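You operate a simulated robot arm through the tools that you are given. There is no shell and no other tool. Be economical: measure what you need, move in short steps, check, and stop when the job is done.

Carry out the task below with a simulated robot arm. There is one attempt and no reset: what you move stays moved.

JOB
Clamp modules 26 and 57 in the rail with the green stop.
Fine: 26 goes next to the purple stop; lock the purple stop first and the green one last.

Only the result counts: the job must be done as asked and must still hold three seconds after the hand-in. Knocking over, shifting, dropping, spilling or breaking anything else fails it.

ROBOT AND FRAMES
A 7-joint arm with a two-finger parallel gripper, fixed in place. Base frame: the origin is at the foot of the arm, x ahead of it, y to its left, z up; the work surface is at about z = 800. Units: mm, rad, N and s.
With the tool pointing down near the work surface it reaches from about 240 to 680 mm from the base axis. Its first joint turns from -1.152 to 1.152 rad. Payload 2.4 kg.
Tool frame: the origin (TCP) lies between the finger pads and is the grasp point; the fingertips stand 30 mm ahead of it; z points along the fingers, y is the line along which they close. Largest opening 94 mm; finger width 28, thickness 10; the body of the gripper, 50 by 96 mm, starts 55 mm behind the TCP.
Orientation is told as [roll, pitch, yaw] about the base's x, y, z axes, in that order, counted from this pose: with the fingers straight down and closing along the base's y, the tool's x points along the base's -x, its y along +y and its z along -z.

CONTROLS
- The arm moves only by the tool send_rows. Its argument "steps" is a list that holds one entry, the list of rows, each a list of 6 numbers: the shift along the tool's x, y, z in mm, then the turn, a rotation vector about the tool's x, y, z in rad. In form: [[[dx, dy, dz, ax, ay, az], ...]]. A call has 1 to 20 rows; each row shifts and turns the commanded pose from where the row before left it, along the tool's axes as they then stand. "jaw" is the closure, from 0 (fully open) to 1 (shut), set as the call begins (left out, the last holds). Each row takes 0.2 s and may step no farther than 50 mm and 0.15 rad from the row before; otherwise, or with a gripper value out of range, the whole call is refused. A pose out of reach is approached as far as the arm can. The call stops where the force on the tool passes 40 N (or 10 N more than at its start, if that is more) or the arm is blocked; 0.2 s more then pass. The fingers move at their own pace (about 153 mm/s each) and stop on an object; they squeeze with about 38 N. The grip force told is the motor's: it shows also when the fingers shut on nothing. Time passes only in rows, and 0.2 s behind the last, so rows that do not move let the fingers close. The reply holds the time, the measured pose of the TCP, the force on the tool along the base axes, the opening and the grip force, in the units named above and with some noise, with the torque about the TCP (base axes, N m) and any sound that the robot's microphone picked up, and new pictures: "views" is both (left out), scene, wrist or none.
- Cameras (640 x 400 px; columns grow to the right, rows downward): "scene" is fixed at [29.5, 469.6, 1440.2]; the picture's right is [-0.82, -0.58, 0.00], its down [-0.35, 0.49, -0.80] and it looks along [0.46, -0.65, -0.60] (base axes); focal length 311 px, centre (320, 200). "wrist" rides on the gripper at [76, 14, -103] in the tool frame; the picture's right is [-0.18, 0.98, 0.00], its down [-0.75, -0.14, -0.64] and it looks along [-0.63, -0.12, 0.77] (tool axes); focal length 243 px, centre (320, 200). There is no depth. A picture from a camera that has moved, and an enlarged one, comes with that camera's place and axes in the base frame and with its lens.
- zoom(camera, box): a new picture of the part [left, top, right, bottom] of that camera's present view, enlarged. The clock stands still meanwhile.
- hand_in(): hands the job in; it is judged then, once.

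Work in short steps. Places have to be worked out from the pictures, the camera data and where the tool is seen: move nearer, look again, correct. Check each grasp and each placing, and mend what went wrong. You have 120 turns and 200 pictures in all, those below and enlarged ones among them. Open the gripper and draw the arm clear of the work before you hand the job in, unless the task says otherwise; then end with one line.

The tools are called after "Emit:" as a command line: name --argument value ..., lists and objects as JSON in quotes. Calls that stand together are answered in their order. send_rows: Moves the arm, as the interface text tells. Its arguments: {"type":"object","properties":{"steps":{"type":"array","items":{"type":"array","items":{"type":"array","items":{"type":"number"}}}},"jaw":{"type":"number"},"views":{"type":"string","enum":["both","scene","wrist","none"]}},"required":["steps"]} The other tools are called the same way: zoom (camera, box) takes an enlarged picture of a part of a camera's view; hand_in () hands the job in.

At the start:

```text
t: 0.0
eef_pos: [327.2, -16.3, 1188.3]
ee_rot: [0.001, 0.0, 0.002]
force: [0.0, -0.3, -0.4]
moment: [0.0, 0.03, 0.01]
gripper_width: 94.1
grasp_force: 0.0
```

scene: 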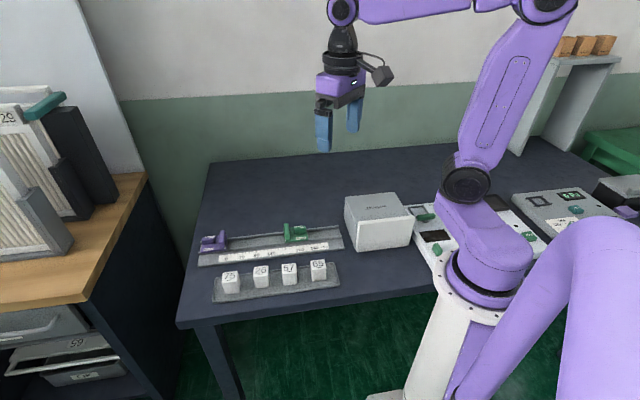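
wrist: 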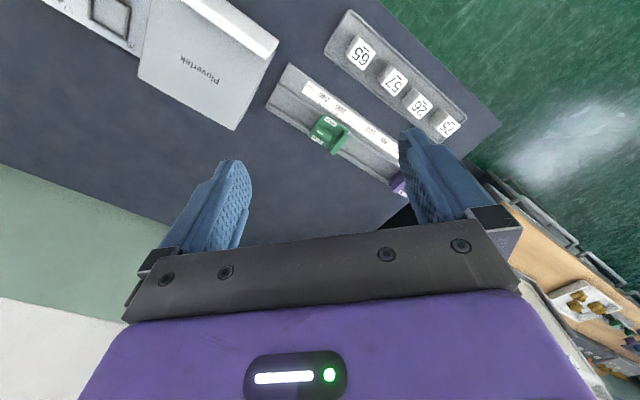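

I see the rail with a purple and a green stop and a tray of modules (75?, 26, 57, 65). I zoom in for detail.

Emit:
zoom --camera "scene" --box '[180, 210, 360, 310]'

Emit:
zoom --camera "wrist" --box '[250, 0, 510, 210]'

```text
3.56 times, centred on (270, 260) of scene
camera zoom: at [29.5, 469.6, 1440.2], right [-0.82, -0.58, 0.0], down [-0.35, 0.49, -0.8], along [0.46, -0.65, -0.6], focal length 1105 px, centre (498, -13)
```

zoom: 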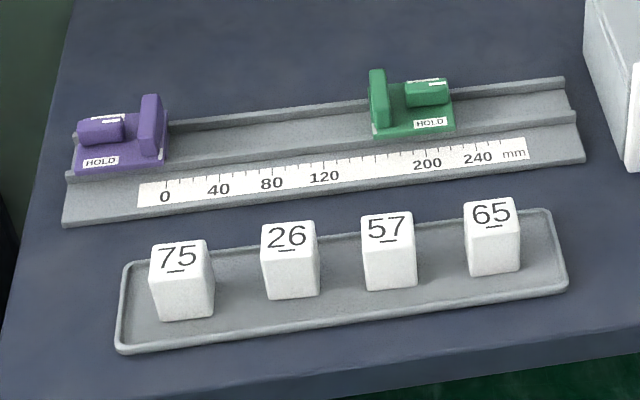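

```text
1.90 times, centred on (380, 105) of wrist
camera zoom: at [249.4, -1.7, 1290.9], right [0.18, 0.98, 0.0], down [0.75, -0.14, 0.64], along [0.63, -0.12, -0.77], focal length 462 px, centre (206, 381)
```

zoom: 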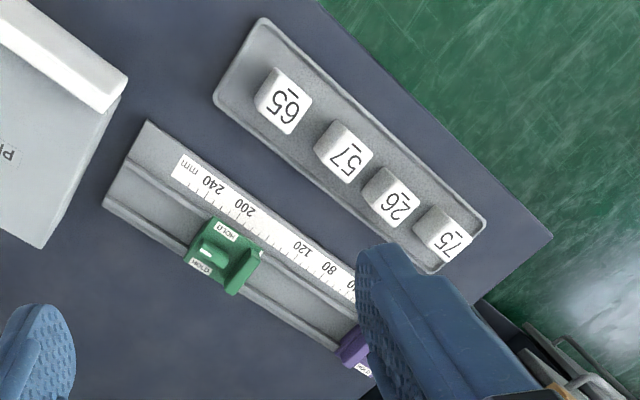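

I work out from the scene: rail axis at about 45° in the base, module 26 near (442,141), 57 near (391,93), purple stop near (632,132). I turn the tool by +45° and go lower for a closer look.

Emit:
send_rows --steps '[[[-18, -15, 36, 0, 0, 0], [-18, -15, 36, 0, 0, 0], [-18, -15, 36, 0, 0, 0], [0, 0, 0, 0, 0, -0.131], [0, 0, 0, 0, 0, -0.131], [0, 0, 0, 0, 0, -0.131], [0, 0, 0, 0, 0, -0.131], [0, 0, 0, 0, 0, -0.131], [0, 0, 0, 0, 0, -0.13]]]'

```text
t: 2.0
eef_pos: [380.9, -60.8, 1080.3]
ee_rot: [0.001, 0.0, 0.788]
force: [0.3, -0.3, 0.3]
moment: [0.02, -0.03, -0.01]
gripper_width: 93.8
grasp_force: 0.1
camera wrist: at [315.6, -105.3, 1182.8], right [-0.57, 0.82, 0.0], down [0.63, 0.43, 0.64], along [0.53, 0.36, -0.77], focal length 243 px, centre (320, 200)
```

scene: 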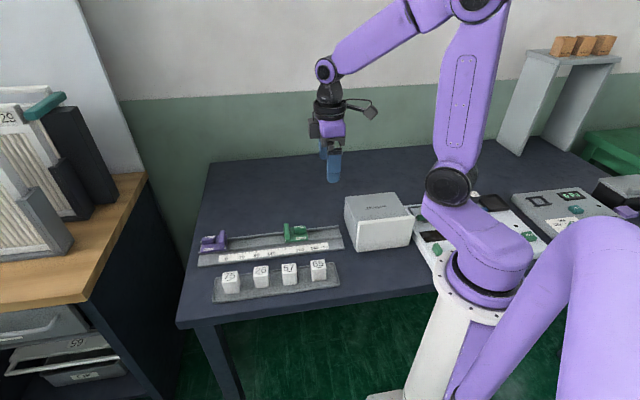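
wrist: 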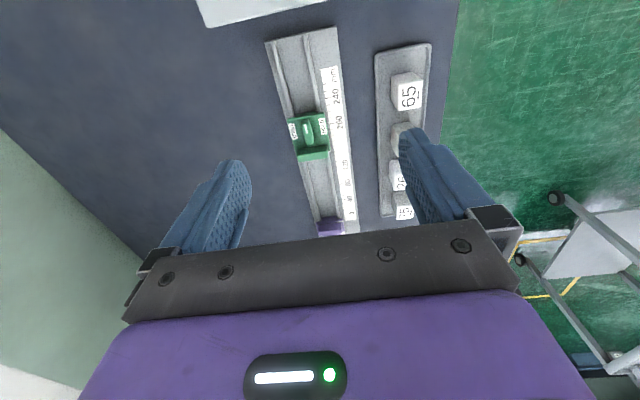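

Zoom to see the green stop's lever and the scale.

Emit:
zoom --camera "wrist" --box '[250, 20, 430, 240]'

Emit:
zoom --camera "scene" --box '[195, 225, 235, 265]'

Emit:
zoom --camera "scene" --box '[270, 215, 320, 255]'

```text
1.82 times, centred on (340, 130) of wrist
camera zoom: at [315.6, -105.3, 1182.8], right [-0.57, 0.82, 0.0], down [0.63, 0.43, 0.64], along [0.53, 0.36, -0.77], focal length 441 px, centre (284, 327)
```

zoom: 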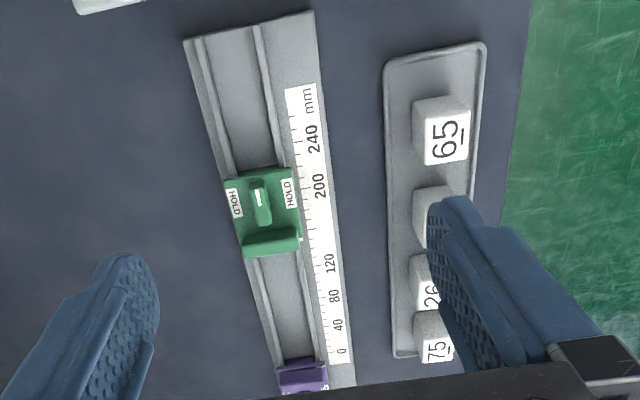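

```text
10.00 times, centred on (215, 245) of scene
camera zoom: at [29.5, 469.6, 1440.2], right [-0.82, -0.58, 0.0], down [-0.35, 0.49, -0.8], along [0.46, -0.65, -0.6], focal length 3108 px, centre (1370, -250)
```

zoom: 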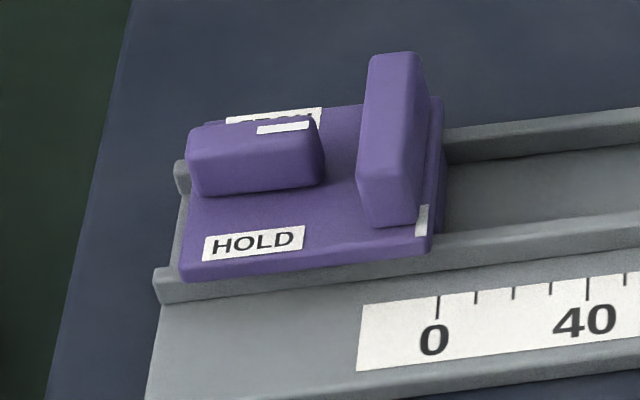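

```text
10.00 times, centred on (295, 235) of scene
camera zoom: at [29.5, 469.6, 1440.2], right [-0.82, -0.58, 0.0], down [-0.35, 0.49, -0.8], along [0.46, -0.65, -0.6], focal length 3108 px, centre (570, -150)
```

zoom: 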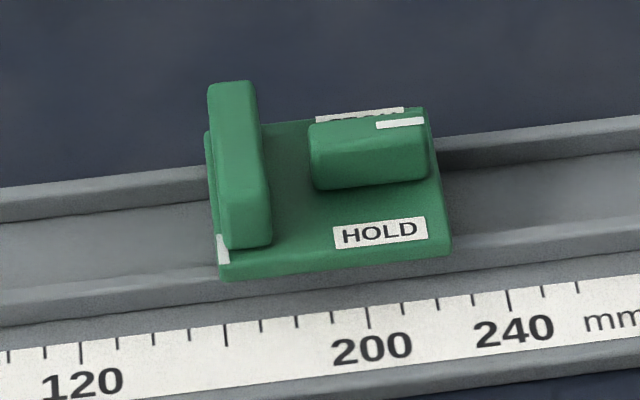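

The knobs lie along the rail now (free) with HOLD labels to either side, so a quarter turn locks. I move to hover over the purple stop for a closer look.

Emit:
send_rows --steps '[[[-39, -4.7, 18.7, 0, 0, 0], [-39, -4.7, 18.7, 0, 0, 0], [-39, -4.7, 18.7, 0, 0, 0], [-39, -4.7, 18.7, 0, 0, 0], [-39, -4.7, 18.7, 0, 0, 0], [-39, -4.7, 18.7, 0, 0, 0], [-39, -4.7, 18.7, 0, 0, 0], [-30, -4.7, 18.7, 0, 0, 0]]]'

```text
t: 3.8
eef_pos: [622.2, 125.4, 931.6]
ee_rot: [0.0, -0.001, 0.787]
force: [0.2, 0.3, -0.4]
moment: [-0.04, -0.01, -0.01]
gripper_width: 94.1
grasp_force: 0.0
camera wrist: at [556.9, 82.1, 1033.8], right [-0.56, 0.83, 0.0], down [0.63, 0.43, 0.64], along [0.53, 0.36, -0.77], focal length 243 px, centre (320, 200)
```

scene: 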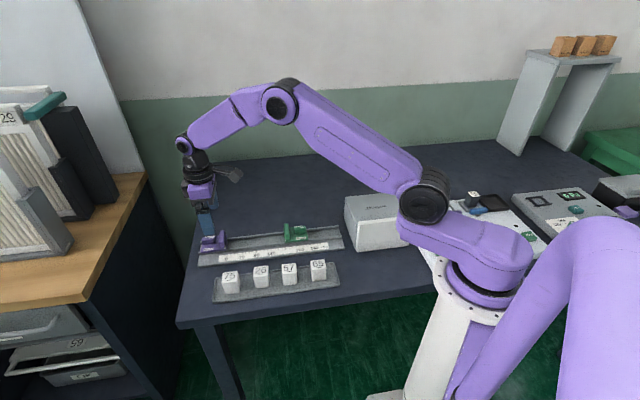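
wrist: 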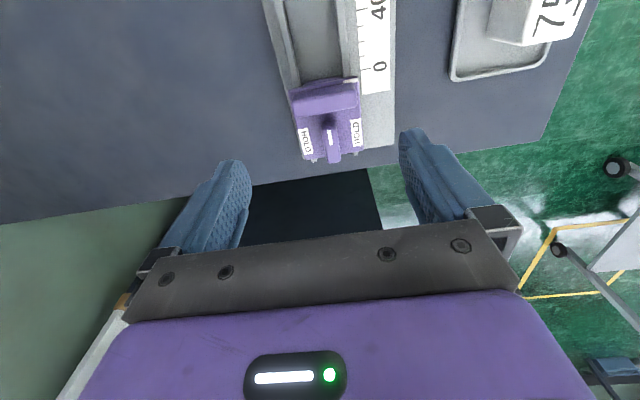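

Emit:
zoom --camera "wrist" --box '[260, 60, 420, 180]'

```text
3.33 times, centred on (340, 120) of wrist
camera zoom: at [556.9, 82.1, 1033.8], right [-0.56, 0.83, 0.0], down [0.63, 0.43, 0.64], along [0.53, 0.36, -0.77], focal length 809 px, centre (253, 467)
```

zoom: 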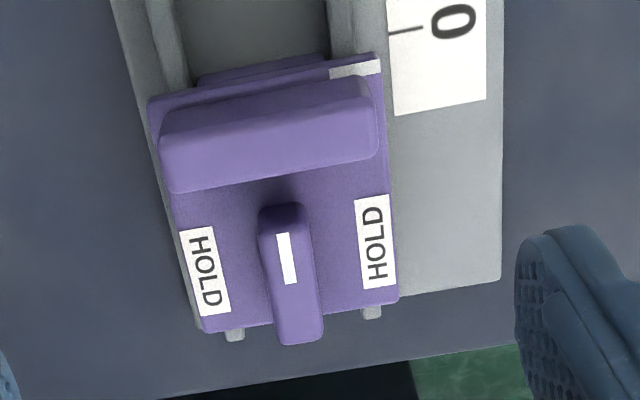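

Triangulating both cameras, the purple knob centre is about (633,146.5), top z≈840, body top z≈823. I partly close the jaws and come over it.

Emit:
send_rows --jaw 0.6 --steps '[[[-22.6, 7.4, 20, 0, 0, 0], [0, 0, 26, 0, 0, 0], [0, 0, 0, 0, 0, 0]]]'

Emit:
zoom --camera "wrist" --box '[220, 80, 420, 210]'

Emit:
zoom --camera "scene" --box '[180, 200, 260, 260]'

```text
t: 4.6
eef_pos: [633.1, 146.9, 885.0]
ee_rot: [0.0, 0.001, 0.786]
force: [1.1, 0.0, 0.3]
moment: [-0.01, -0.01, -0.02]
gripper_width: 37.7
grasp_force: 0.1
camera wrist: at [568.3, 103.9, 986.8], right [-0.56, 0.83, 0.0], down [0.63, 0.43, 0.64], along [0.53, 0.36, -0.77], focal length 243 px, centre (320, 200)
```

scene: 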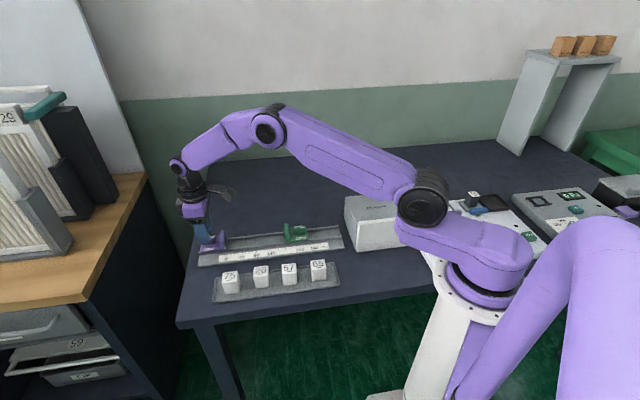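
wrist: 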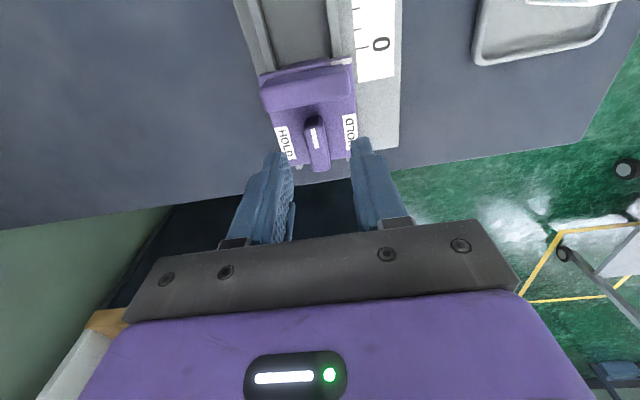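

```text
3.08 times, centred on (320, 145) of wrist
camera zoom: at [568.3, 103.9, 986.8], right [-0.56, 0.83, 0.0], down [0.63, 0.43, 0.64], along [0.53, 0.36, -0.77], focal length 746 px, centre (320, 369)
```

zoom: 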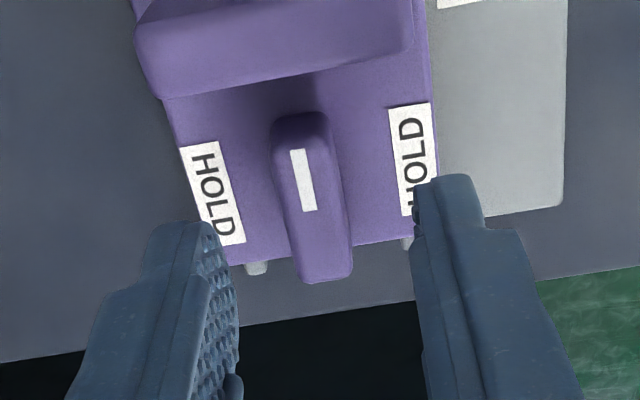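

```text
6.67 times, centred on (220, 230) of scene
camera zoom: at [29.5, 469.6, 1440.2], right [-0.82, -0.58, 0.0], down [-0.35, 0.49, -0.8], along [0.46, -0.65, -0.6], focal length 2072 px, centre (987, 0)
```

zoom: 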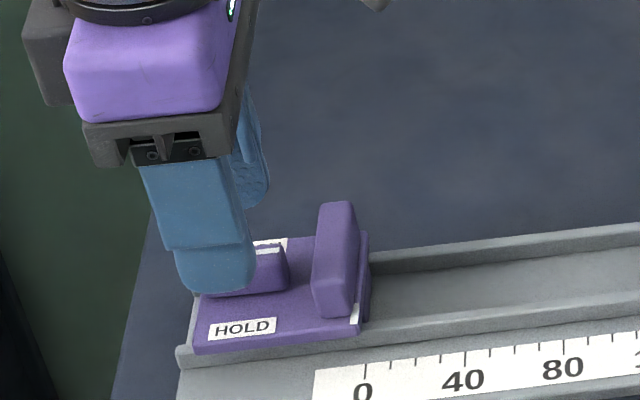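

The knob is centred under the TCP as predicted. Descend 27 mm, then check.

Emit:
send_rows --steps '[[[0, 0, 10, 0, 0, 0], [0, 0, 10, 0, 0, 0], [0, 0, 7, 0, 0, 0]]]'

Emit:
zoom --camera "scene" --box '[180, 200, 260, 260]'

```text
t: 5.4
eef_pos: [633.1, 147.1, 857.2]
ee_rot: [-0.001, 0.001, 0.785]
force: [0.1, -0.1, -0.5]
moment: [0.0, -0.05, 0.02]
gripper_width: 37.6
grasp_force: 0.1
camera wrist: at [567.4, 104.0, 960.1], right [-0.56, 0.83, 0.0], down [0.63, 0.43, 0.64], along [0.53, 0.36, -0.77], focal length 243 px, centre (320, 200)
```

scene: 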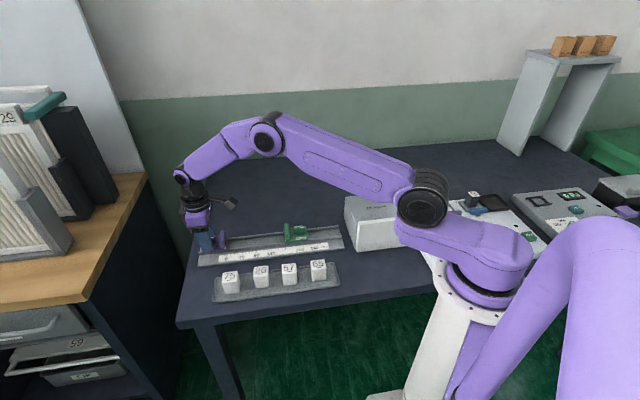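
wrist: 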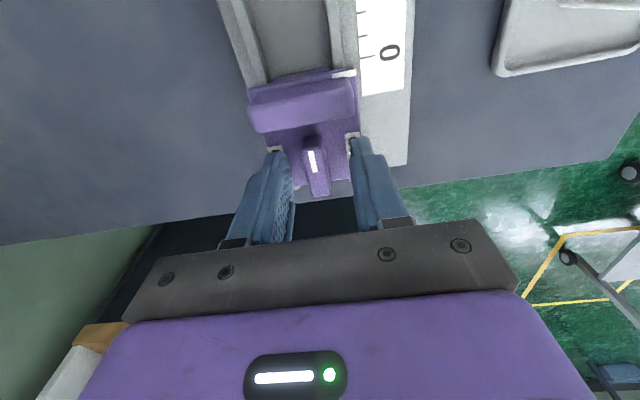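

```text
6.67 times, centred on (220, 230) of scene
camera zoom: at [29.5, 469.6, 1440.2], right [-0.82, -0.58, 0.0], down [-0.35, 0.49, -0.8], along [0.46, -0.65, -0.6], focal length 2072 px, centre (987, 0)
```

zoom: 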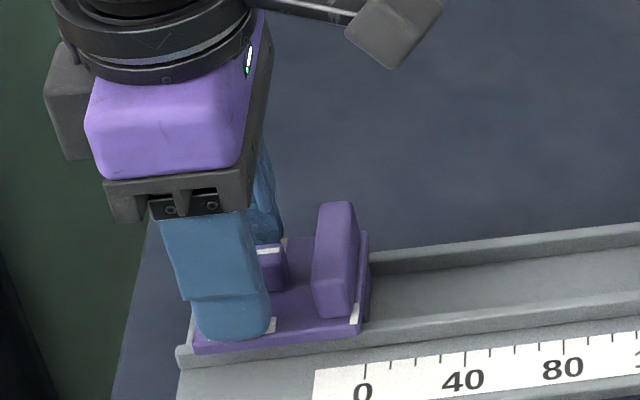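

No contact, fingertips around the knob. Close on it.

Emit:
send_rows --jaw 1 --steps '[[[0, 0, 0, 0, 0, 0], [0, 0, 0, 0, 0, 0]]]' --views "wrist"

```text
t: 6.0
eef_pos: [633.1, 145.2, 857.9]
ee_rot: [-0.002, -0.002, 0.784]
force: [5.6, -7.9, -4.6]
moment: [0.35, -0.55, -0.02]
gripper_width: 12.2
grasp_force: 45.5
camera wrist: at [568.1, 102.3, 960.0], right [-0.56, 0.83, 0.0], down [0.63, 0.43, 0.64], along [0.53, 0.36, -0.77], focal length 243 px, centre (320, 200)
```

wrist: 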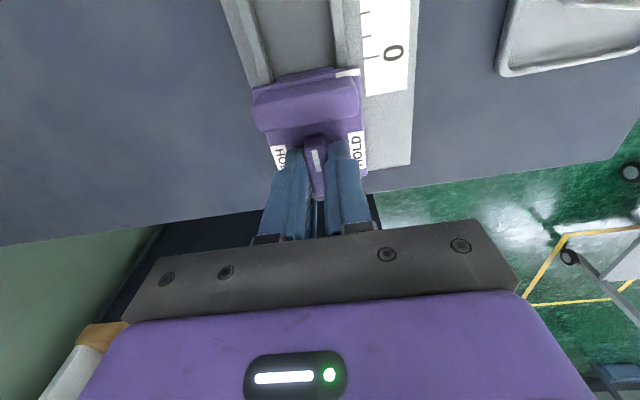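

Knob held (12.2 mm). I ease off the sideways force and turn the first part of the quarter turn, watching forces.

Emit:
send_rows --steps '[[[0, -1.3, 0, 0, 0, 0], [0, 0, 0, 0, 0, 0.1], [0, 0, 0, 0, 0, 0.1], [0, 0, 0, 0, 0, 0.1], [0, 0, 0, 0, 0, 0.1]]]'

```text
t: 7.2
eef_pos: [632.4, 145.6, 856.4]
ee_rot: [0.0, 0.0, 0.383]
force: [10.4, -9.4, -6.2]
moment: [-0.2, -0.08, 0.03]
gripper_width: 12.3
grasp_force: 44.9
camera wrist: at [556.5, 130.5, 960.2], right [-0.2, 0.98, 0.0], down [0.75, 0.15, 0.64], along [0.63, 0.13, -0.77], focal length 243 px, centre (320, 200)
```

scene: 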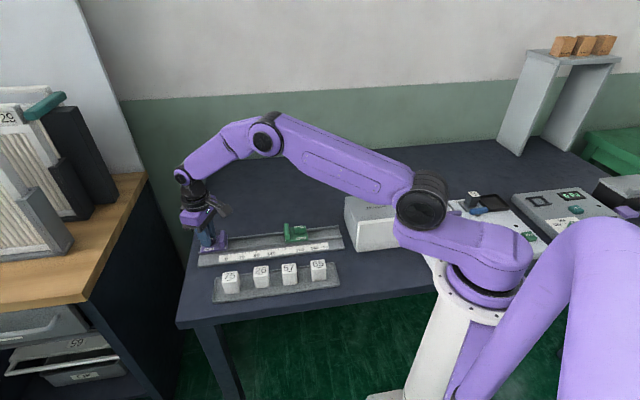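
wrist: 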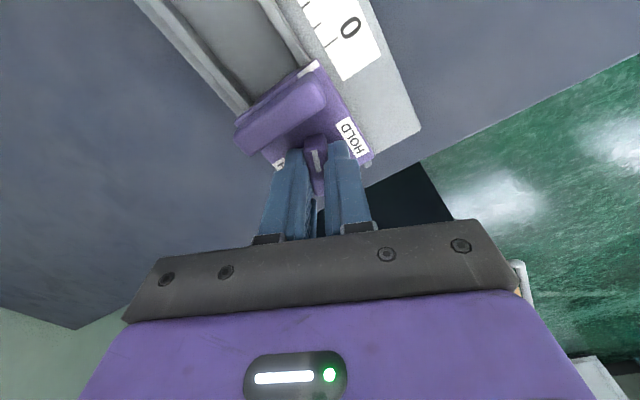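

The knob turns with the tool with small forces. I continue to the full 90°.

Emit:
send_rows --steps '[[[0, 0, 0, 0, 0, 0.12], [0, 0, 0, 0, 0, 0.12], [0, 0, 0, 0, 0, 0.12], [0, 0, 0, 0, 0, 0.12], [0, 0, 0, 0, 0, 0.12], [0, 0, 0, 0, 0, 0.12], [0, 0, 0, 0, 0, 0.12], [0, 0, 0, 0, 0, 0.12], [0, 0, 0, 0, 0, 0.12], [0, 0, 0, 0, 0, 0.09]]]'

Emit:
zoom --camera "scene" --box '[180, 200, 260, 260]'

```text
t: 9.4
eef_pos: [632.9, 145.8, 856.6]
ee_rot: [0.001, 0.002, -0.79]
force: [13.4, -12.0, -7.5]
moment: [-0.17, -0.2, 0.13]
gripper_width: 12.5
grasp_force: 45.1
camera wrist: at [589.1, 209.6, 960.1], right [0.83, 0.56, 0.0], down [0.43, -0.63, 0.64], along [0.36, -0.53, -0.77], focal length 243 px, centre (320, 200)
```

scene: 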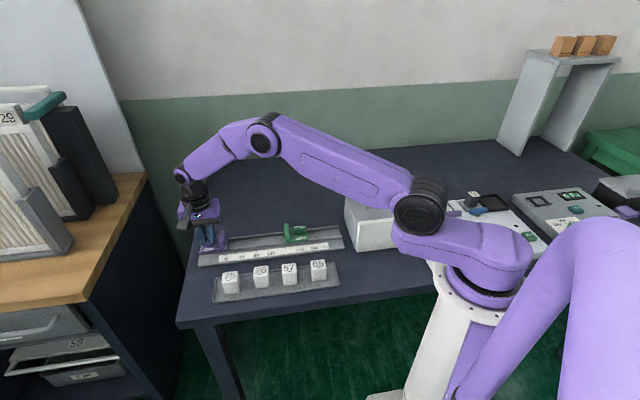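
wrist: 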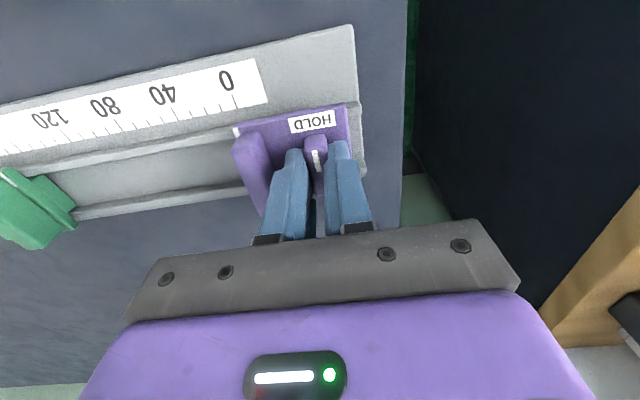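

```text
6.67 times, centred on (220, 230) of scene
camera zoom: at [30.0, 469.3, 1440.3], right [-0.82, -0.58, 0.0], down [-0.35, 0.49, -0.8], along [0.46, -0.65, -0.6], focal length 2072 px, centre (987, 0)
```

zoom: 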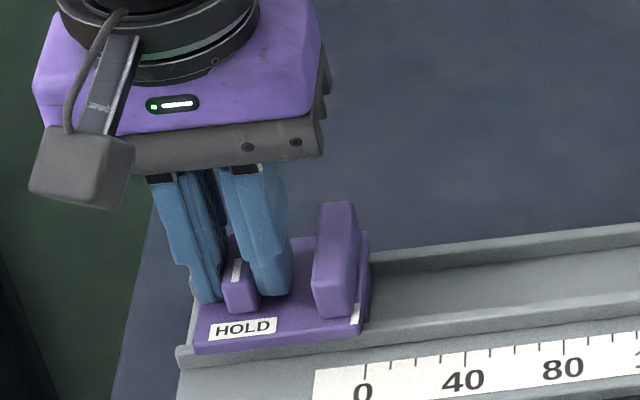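

The knob now points at HOLD. I press on slightly to see if there's an end stop, then test with a small tug along the rail.

Emit:
send_rows --steps '[[[0, 0, 0, 0, 0, 0.06], [0, 0, 0, 0, 0, 0]]]' --views "none"

Emit:
send_rows --steps '[[[0, -2.5, 0, 0, 0, 0], [0, 0, 0, 0, 0, 0]]]' --views "wrist"

```text
t: 10.0
eef_pos: [633.7, 145.2, 857.5]
ee_rot: [-0.004, -0.002, -0.844]
force: [12.2, -15.3, -6.2]
moment: [-0.13, -0.09, 1.39]
gripper_width: 12.7
grasp_force: 44.4
```

```text
t: 10.6
eef_pos: [633.5, 145.7, 856.9]
ee_rot: [0.006, -0.002, -0.844]
force: [28.0, -8.3, -14.2]
moment: [0.02, -0.07, 1.25]
gripper_width: 13.0
grasp_force: 44.7
camera wrist: at [591.6, 211.9, 960.0], right [0.86, 0.52, 0.01], down [0.39, -0.66, 0.64], along [0.34, -0.55, -0.76], focal length 243 px, centre (320, 200)
```

wrist: 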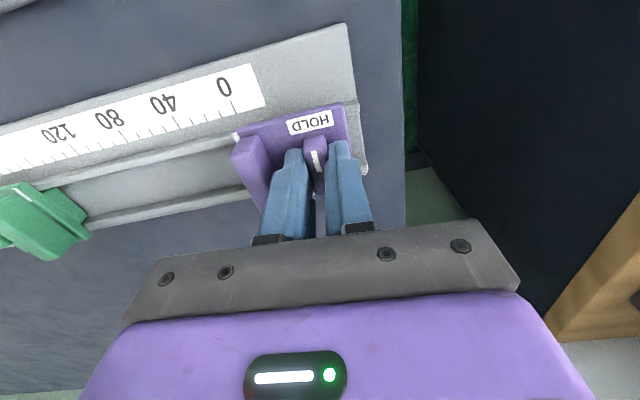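

The end stop is felt (1.4 N m) and the stop doesn't slide: purple is locked. I relax, open slightly and lift.

Emit:
send_rows --steps '[[[0, 2.5, 0, 0, 0, -0.06], [0, 0, 0, 0, 0, 0]]]' --views "none"

Emit:
send_rows --jaw 0.78 --steps '[[[0, 0, 0, 0, 0, 0], [0, 0, -10, 0, 0, 0], [0, 0, -30, 0, 0, 0], [0, 0, -40, 0, 0, 0]]]'

Emit:
zoom --camera "scene" --box '[180, 200, 260, 260]'

```text
t: 11.2
eef_pos: [632.8, 145.8, 857.0]
ee_rot: [-0.002, -0.001, -0.787]
force: [8.2, -11.2, -3.3]
moment: [-0.63, -0.65, 0.0]
gripper_width: 12.2
grasp_force: 44.9
```

```text
t: 12.2
eef_pos: [632.6, 147.4, 937.4]
ee_rot: [-0.003, -0.001, -0.786]
force: [0.0, -0.1, -0.2]
moment: [0.01, 0.0, 0.0]
gripper_width: 20.7
grasp_force: 0.1
camera wrist: at [588.3, 211.5, 1040.0], right [0.83, 0.56, 0.0], down [0.43, -0.63, 0.64], along [0.36, -0.53, -0.77], focal length 243 px, centre (320, 200)
```

scene: 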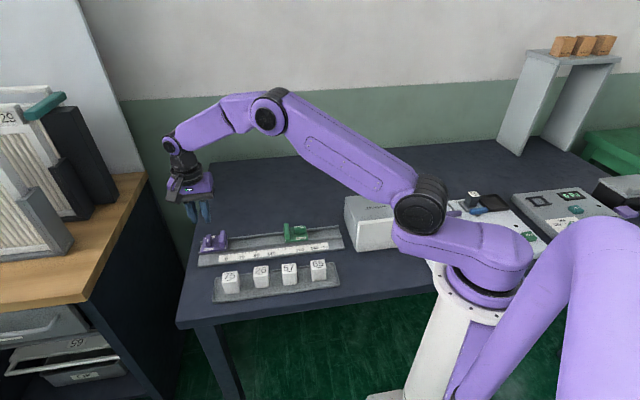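
wrist: 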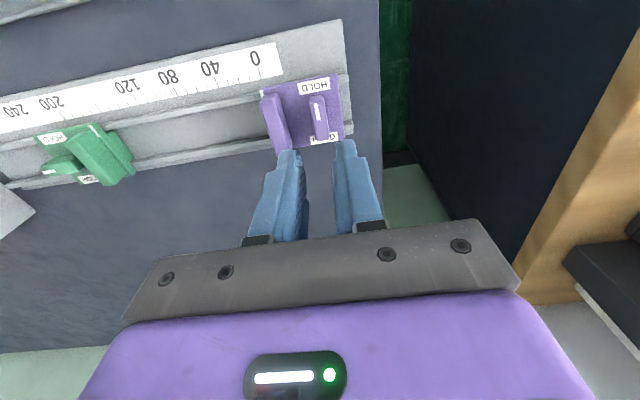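

```text
6.67 times, centred on (220, 230) of scene
camera zoom: at [29.5, 469.6, 1440.2], right [-0.82, -0.58, 0.0], down [-0.35, 0.49, -0.8], along [0.46, -0.65, -0.6], focal length 2072 px, centre (987, 0)
```

zoom: 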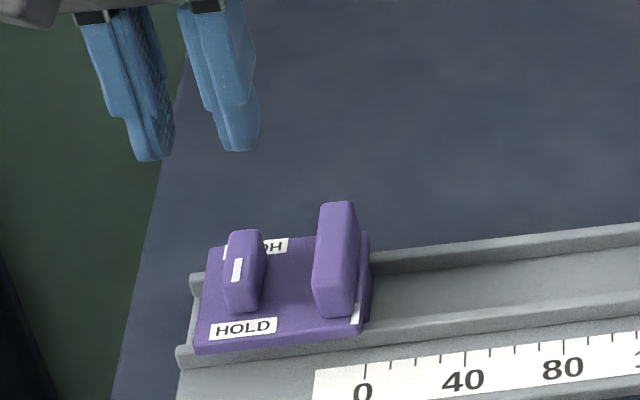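

Purple is locked with its knob pointing to HOLD. Now I go over module 26 and turn back to +45° so the fingers close across the rail direction.

Emit:
send_rows --jaw 0.35 --steps '[[[26, -27.7, -1, 0, 0, 0], [26, -27.7, -1, 0, 0, 0], [26, -27.7, 0, 0, 0, 0], [26, -27.7, 0, 0, 0, 0], [26, -27.7, 0, 0, 0, 0], [0, 0, 0, 0, 0, -0.131], [0, 0, 0, 0, 0, -0.131], [0, 0, 0, 0, 0, -0.131], [0, 0, 0, 0, 0, -0.131], [0, 0, 0, 0, 0, -0.131], [0, 0, 0, 0, 0, -0.131], [0, 0, 0, 0, 0, -0.131], [0, 0, 0, 0, 0, -0.131], [0, 0, 0, 0, 0, -0.131], [0, 0, 0, 0, 0, -0.131], [0, 0, 0, 0, 0, -0.131], [0, 0, 0, 0, 0, -0.13]]]'

Emit:
zoom --camera "wrist" --box '[220, 0, 440, 180]'

Emit:
zoom --camera "scene" --box '[210, 250, 300, 310]'

```text
t: 15.8
eef_pos: [443.6, 139.9, 939.8]
ee_rot: [0.0, 0.002, 0.79]
force: [-0.6, 0.3, -0.2]
moment: [0.01, -0.01, -0.03]
gripper_width: 61.1
grasp_force: 0.1
camera wrist: at [378.6, 96.7, 1042.3], right [-0.57, 0.82, 0.0], down [0.63, 0.44, 0.64], along [0.53, 0.36, -0.77], focal length 243 px, centre (320, 200)
```

scene: 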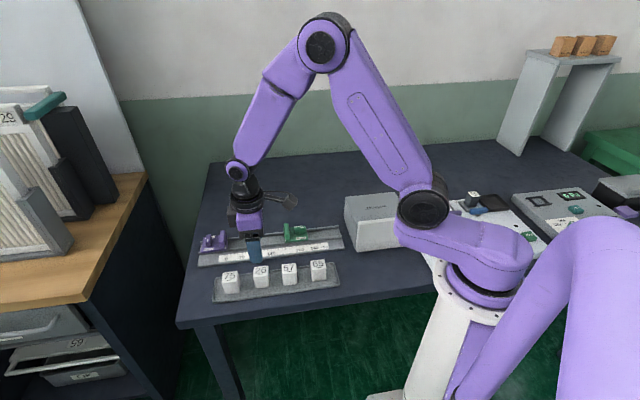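
wrist: 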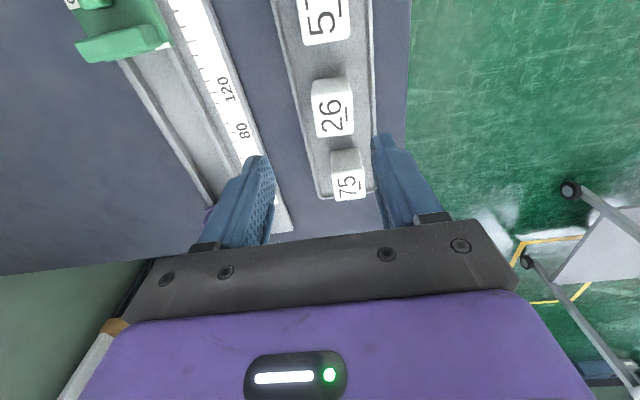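

```text
2.22 times, centred on (330, 90) of wrist
camera zoom: at [378.6, 96.7, 1042.3], right [-0.57, 0.82, 0.0], down [0.63, 0.44, 0.64], along [0.53, 0.36, -0.77], focal length 539 px, centre (298, 444)
```

zoom: 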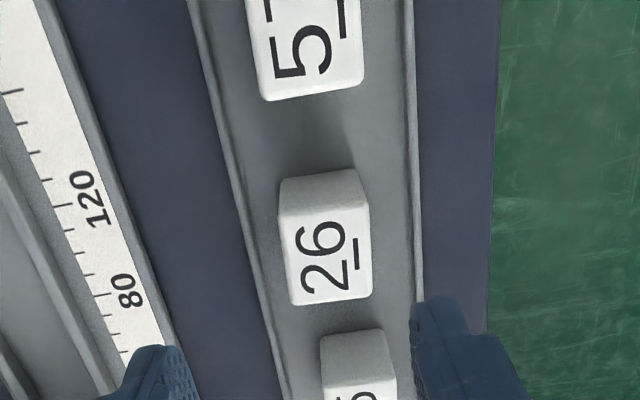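

```text
6.67 times, centred on (255, 280) of scene
camera zoom: at [29.5, 469.6, 1440.2], right [-0.82, -0.58, 0.0], down [-0.35, 0.49, -0.8], along [0.46, -0.65, -0.6], focal length 2072 px, centre (753, -333)
```

zoom: 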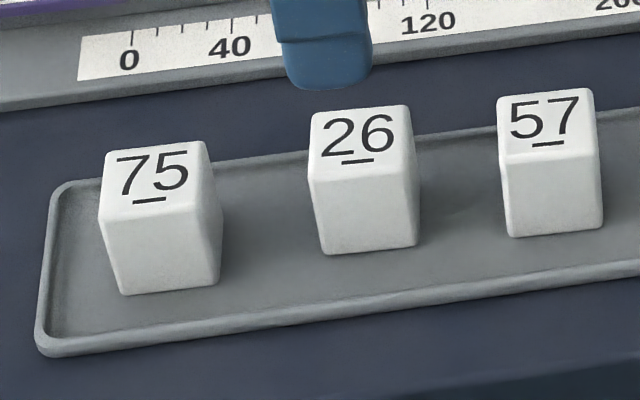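

Module 26's top centre triangulates to about (433,146,847), some 30–34 mm wide. I centre above it lower and check.

Emit:
send_rows --steps '[[[3.2, 11.8, 10, 0, 0, 0], [0, 0, 20, 0, 0, 0], [0, 0, 8, 0, 0, 0]]]' --views "none"

Emit:
zoom --camera "wrist" --box '[220, 60, 440, 240]'

Emit:
zoom --camera "scene" --box '[210, 240, 300, 300]'

```text
t: 16.6
eef_pos: [433.8, 146.0, 901.5]
ee_rot: [0.0, 0.0, 0.787]
force: [-0.5, 0.6, -1.0]
moment: [-0.02, 0.01, -0.02]
gripper_width: 61.0
grasp_force: 0.1
```

```text
2.22 times, centred on (330, 150) of wrist
camera zoom: at [367.8, 103.3, 1003.6], right [-0.57, 0.82, 0.0], down [0.63, 0.43, 0.64], along [0.53, 0.36, -0.77], focal length 539 px, centre (298, 311)
```

zoom: 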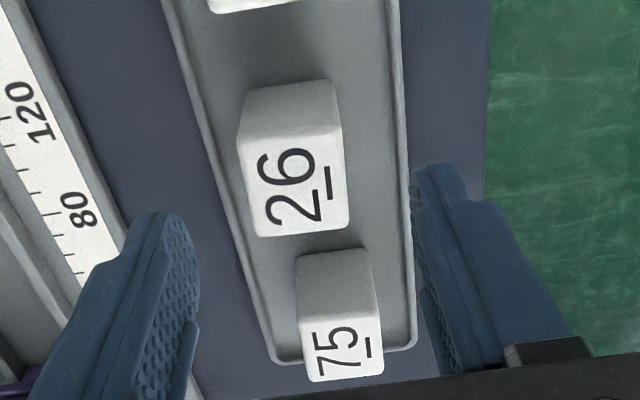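

```text
6.67 times, centred on (255, 270) of scene
camera zoom: at [29.5, 469.6, 1440.2], right [-0.82, -0.58, 0.0], down [-0.35, 0.49, -0.8], along [0.46, -0.65, -0.6], focal length 2072 px, centre (753, -267)
```

zoom: 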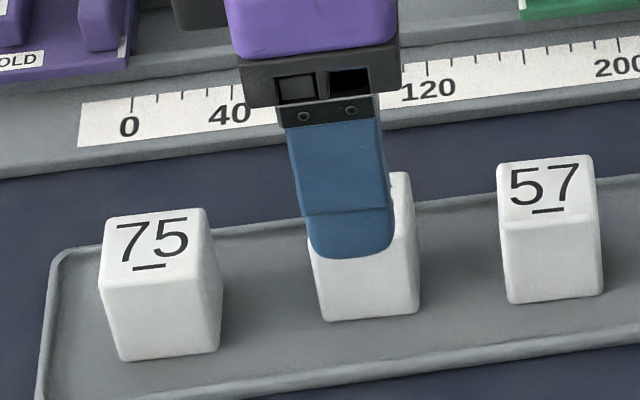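

Across it is centred; along the rail it is ~2 mm further on. I correct, go down so the tips overlap the module by about 18 mm, and close.

Emit:
send_rows --steps '[[[-2, 0, 12, 0, 0, 0], [0, 0, 16, 0, 0, 0], [0, 0, 14, 0, 0, 0], [0, 0, 0, 0, 0, 0]]]' --views "none"

Emit:
send_rows --jaw 1 --steps '[[[0, 0, 0, 0, 0, 0], [0, 0, 0, 0, 0, 0]]]' --views "wrist"

```text
t: 17.6
eef_pos: [433.7, 148.7, 859.7]
ee_rot: [0.0, 0.001, 0.789]
force: [0.1, 0.2, -0.1]
moment: [0.0, 0.0, 0.04]
gripper_width: 61.2
grasp_force: 0.0
```

```text
t: 18.2
eef_pos: [435.1, 148.2, 861.1]
ee_rot: [-0.001, 0.0, 0.787]
force: [0.6, 0.0, -0.2]
moment: [-0.04, -0.01, 0.03]
gripper_width: 30.9
grasp_force: 38.0
camera wrist: at [369.3, 104.3, 962.2], right [-0.57, 0.82, 0.0], down [0.63, 0.43, 0.64], along [0.53, 0.36, -0.77], focal length 243 px, centre (320, 200)
```

wrist: 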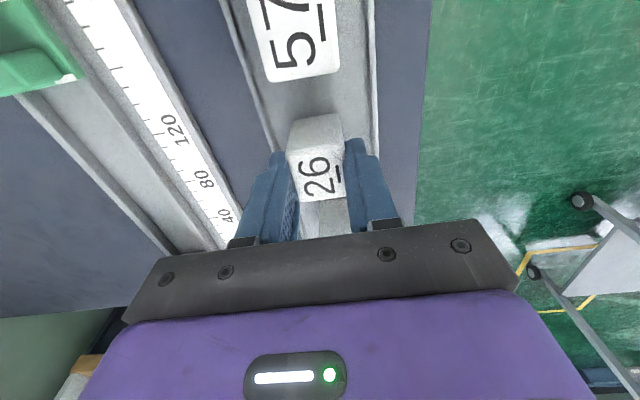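

Module gripped (30.9 mm across). Lift it clear, then carry it to above the rail near the purple stop (target u≈484 along the rail, about 4 mm short of its face).

Emit:
send_rows --steps '[[[0, 0, -10, 0, 0, 0], [0, 0, -25, 0, 0, 0], [0, 0, -25, 0, 0, 0], [-18, -35.4, 0, 0, 0, 0], [-18, -35.4, 0, 0, 0, 0], [-18, -35.4, 0, 0, 0, 0], [-18, -35.2, 0, 0, 0, 0], [0, 0, 0, 0, 0, 0]]]'

Emit:
zoom --camera "wrist" --box '[220, 60, 440, 240]'

Emit:
zoom --camera "scene" --box '[190, 200, 280, 270]'

```text
t: 20.0
eef_pos: [585.3, 98.1, 919.9]
ee_rot: [0.0, 0.0, 0.786]
force: [0.3, -0.7, -0.2]
moment: [0.02, 0.0, 0.0]
gripper_width: 30.7
grasp_force: 38.1
camera wrist: at [520.6, 55.2, 1023.1], right [-0.57, 0.82, 0.0], down [0.63, 0.43, 0.64], along [0.53, 0.36, -0.77], focal length 243 px, centre (320, 200)
```

scene: 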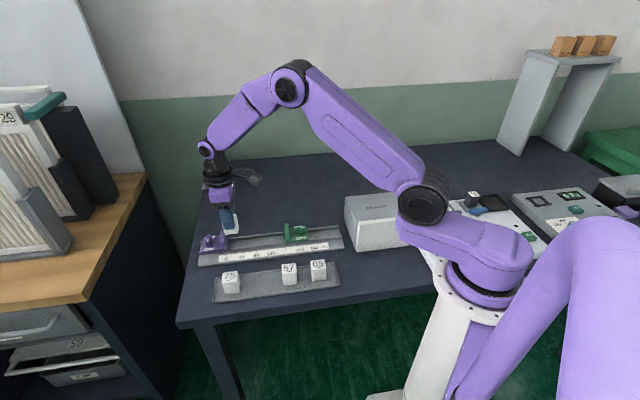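
wrist: 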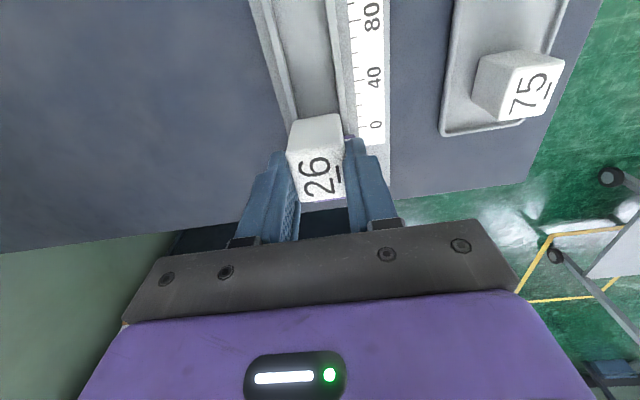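

```text
2.22 times, centred on (330, 150) of wrist
camera zoom: at [520.6, 55.2, 1023.1], right [-0.57, 0.82, 0.0], down [0.63, 0.43, 0.64], along [0.53, 0.36, -0.77], focal length 539 px, centre (298, 311)
```

zoom: 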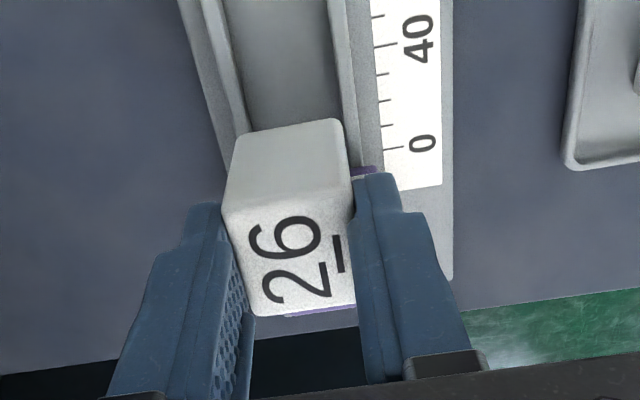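

```text
5.71 times, centred on (235, 235) of scene
camera zoom: at [29.5, 469.6, 1440.2], right [-0.82, -0.58, 0.0], down [-0.35, 0.49, -0.8], along [0.46, -0.65, -0.6], focal length 1776 px, centre (806, 0)
```

zoom: 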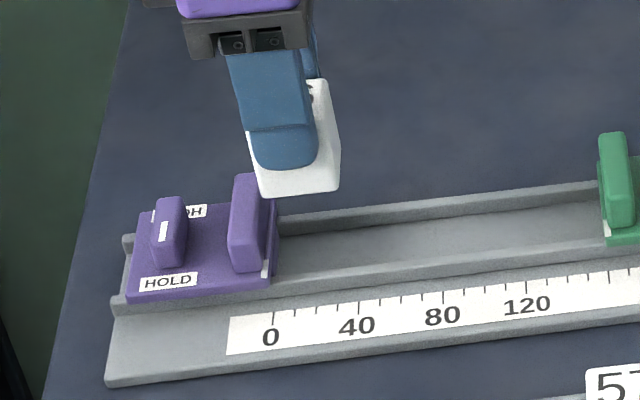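

The channel centre measures n≈-346, the module sits at -344.5, so I shift 1 mm and lower to just above the lips.

Emit:
send_rows --steps '[[[0, -1, 14, 0, 0, 0], [0, 0, 16, 0, 0, 0], [0, 0, 14, 0, 0, 0], [0, 0, 0, 0, 0, 0]]]' --views "none"

Emit:
zoom --camera "wrist" --box '[240, 60, 400, 210]'

Emit:
zoom --camera "scene" --box '[190, 210, 270, 270]'

```text
t: 21.0
eef_pos: [585.8, 99.1, 875.5]
ee_rot: [0.001, 0.0, 0.788]
force: [-0.2, 0.2, 0.1]
moment: [0.02, 0.0, -0.01]
gripper_width: 30.8
grasp_force: 37.8
```

```text
2.67 times, centred on (320, 135) of wrist
camera zoom: at [521.0, 54.8, 978.1], right [-0.57, 0.82, 0.0], down [0.63, 0.43, 0.64], along [0.53, 0.36, -0.77], focal length 647 px, centre (320, 373)
```

zoom: 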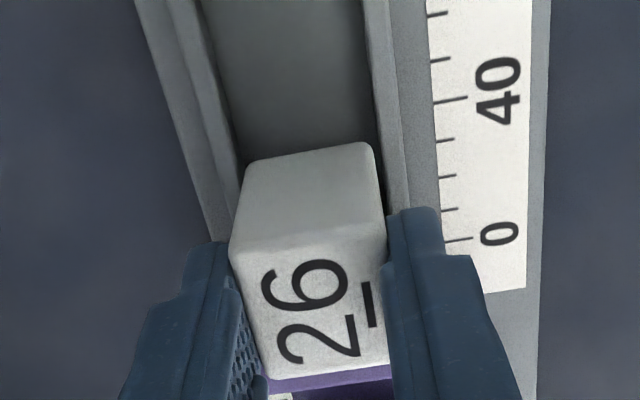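

```text
6.67 times, centred on (230, 240) of scene
camera zoom: at [29.5, 469.6, 1440.2], right [-0.82, -0.58, 0.0], down [-0.35, 0.49, -0.8], along [0.46, -0.65, -0.6], focal length 2072 px, centre (920, -67)
```

zoom: 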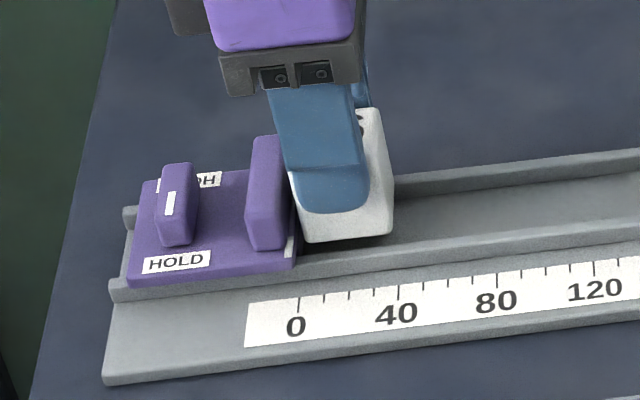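

The module's bottom edge lies between the lips. I lower gently until contact.

Emit:
send_rows --steps '[[[0, 0, 5, 0, 0, 0], [0, 0, 4, 0, 0, 0], [0, 0, 2, 0, 0, 0], [0, 0, 0, 0, 0, 0]]]' --views "none"

Emit:
zoom --camera "scene" --box '[190, 210, 270, 270]'

```text
t: 22.0
eef_pos: [586.0, 99.6, 864.5]
ee_rot: [0.0, 0.0, 0.79]
force: [-0.1, 0.4, -1.0]
moment: [0.05, 0.0, 0.0]
gripper_width: 30.9
grasp_force: 38.0
```

```text
6.67 times, centred on (230, 240) of scene
camera zoom: at [29.5, 469.6, 1440.2], right [-0.82, -0.58, 0.0], down [-0.35, 0.49, -0.8], along [0.46, -0.65, -0.6], focal length 2072 px, centre (920, -67)
```

zoom: 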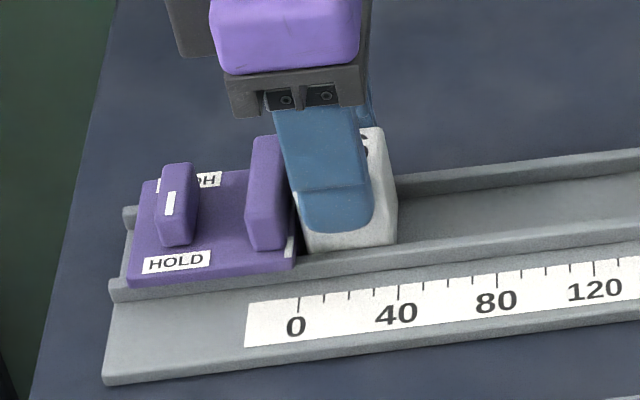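

It's in the channel without touching. Lower on until the floor is felt.

Emit:
send_rows --steps '[[[0, 0, 1.5, 0, 0, 0], [0, 0, 1, 0, 0, 0], [0, 0, 0, 0, 0, 0]]]' --views "none"

```text
t: 22.8
eef_pos: [586.4, 98.0, 863.2]
ee_rot: [0.0, -0.002, 0.787]
force: [-6.7, -1.8, 20.2]
moment: [-0.16, 0.45, -0.01]
gripper_width: 31.1
grasp_force: 37.7
```

Floor contact (20 N). I raise 1.3 mm to ease off and slide toward the purple stop in 1 mm steps.

Emit:
send_rows --steps '[[[0, 0, -1.3, 0, 0, 0], [-1, 0, 0, 0, 0, 0], [-1, 0, 0, 0, 0, 0], [-1, 0, 0, 0, 0, 0]]]' --views "none"

Emit:
zoom --camera "scene" --box '[190, 210, 270, 270]'

```text
t: 23.8
eef_pos: [587.6, 100.3, 863.1]
ee_rot: [-0.001, 0.001, 0.786]
force: [-0.2, -3.1, 7.7]
moment: [-0.19, 0.1, -0.01]
gripper_width: 31.1
grasp_force: 38.3
```

```text
6.67 times, centred on (230, 240) of scene
camera zoom: at [29.3, 469.5, 1440.3], right [-0.82, -0.58, 0.0], down [-0.35, 0.49, -0.8], along [0.46, -0.65, -0.6], focal length 2072 px, centre (920, -67)
```

zoom: 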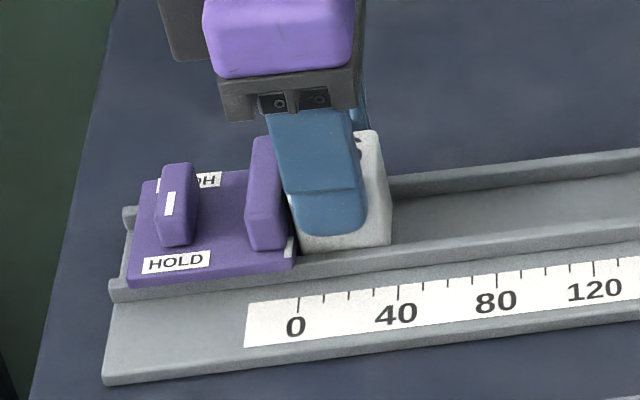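

Still closing the gap; a little further until contact along the rail shows.

Emit:
send_rows --steps '[[[-1, 0, 0, 0, 0, 0], [-1, 0, 0, 0, 0, 0], [0, 0, 0, 0, 0, 0]]]' --views "none"

```text
t: 24.6
eef_pos: [587.6, 99.8, 864.0]
ee_rot: [0.003, 0.004, 0.787]
force: [-13.2, -9.1, 13.3]
moment: [-0.32, 0.39, 0.01]
gripper_width: 30.9
grasp_force: 38.2
```

Contact with purple (≈16 N along the rail). Ease the push a bit, release and lift straight up.

Emit:
send_rows --steps '[[[0.7, 0, 0, 0, 0, 0]]]' --views "none"

Emit:
send_rows --jaw 0.4 --steps '[[[0, 0, 0, 0, 0, 0], [0, 0, 0, 0, 0, 0], [0, 0, -20, 0, 0, 0], [0, 0, -40, 0, 0, 0]]]'

Emit:
zoom --camera "scene" --box '[190, 210, 270, 270]'

Emit:
zoom --camera "wrist" --box '[240, 30, 400, 180]'

```text
t: 25.0
eef_pos: [587.2, 100.7, 862.6]
ee_rot: [0.0, 0.002, 0.785]
force: [-10.0, -8.8, 10.1]
moment: [-0.34, 0.38, -0.02]
gripper_width: 30.6
grasp_force: 38.1
```

```text
t: 26.0
eef_pos: [587.7, 102.1, 924.1]
ee_rot: [-0.003, -0.001, 0.788]
force: [0.4, -0.4, -0.2]
moment: [0.04, -0.01, 0.01]
gripper_width: 56.5
grasp_force: 0.1
camera wrist: at [523.6, 58.1, 1026.2], right [-0.57, 0.82, 0.0], down [0.63, 0.43, 0.64], along [0.53, 0.36, -0.77], focal length 243 px, centre (320, 200)
```

scene: 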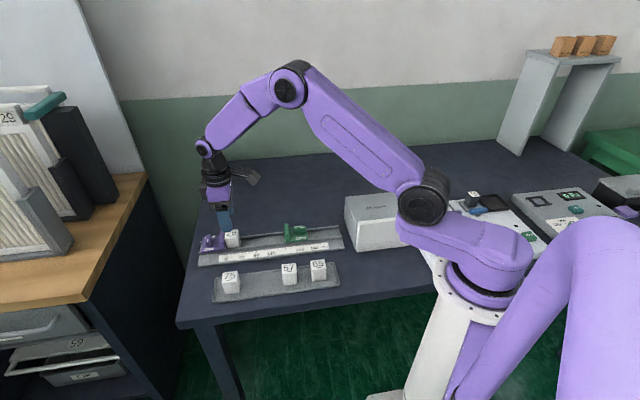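
wrist: 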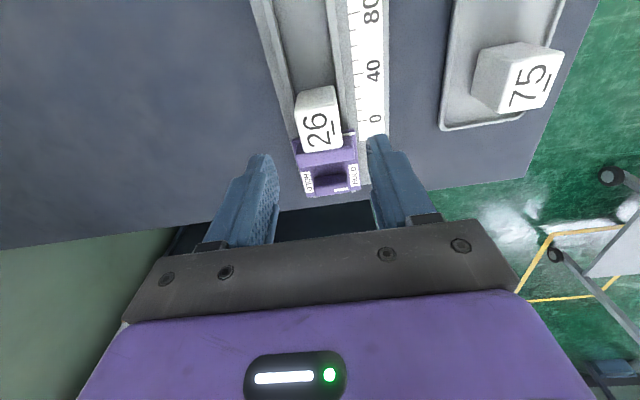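

```text
6.67 times, centred on (230, 240) of scene
camera zoom: at [29.5, 469.6, 1440.2], right [-0.82, -0.58, 0.0], down [-0.35, 0.49, -0.8], along [0.46, -0.65, -0.6], focal length 2072 px, centre (920, -67)
```

zoom: 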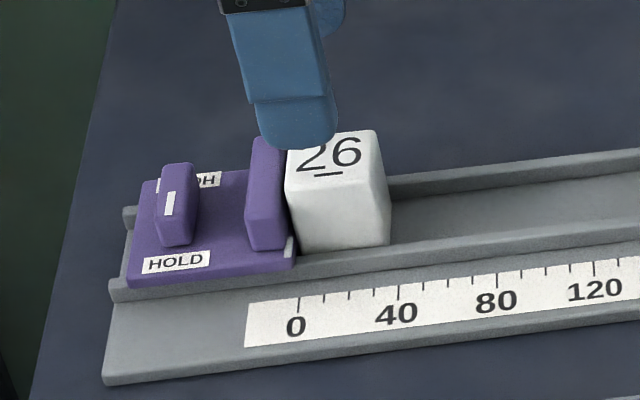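

```text
2.67 times, centred on (320, 105) of wrist
camera zoom: at [523.6, 58.1, 1026.2], right [-0.57, 0.82, 0.0], down [0.63, 0.43, 0.64], along [0.53, 0.36, -0.77], focal length 647 px, centre (320, 453)
```

zoom: 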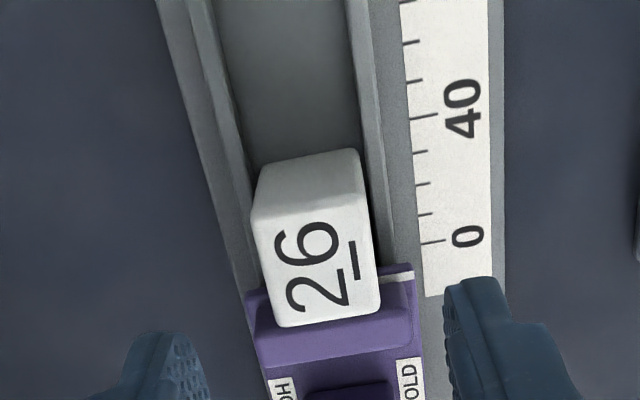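

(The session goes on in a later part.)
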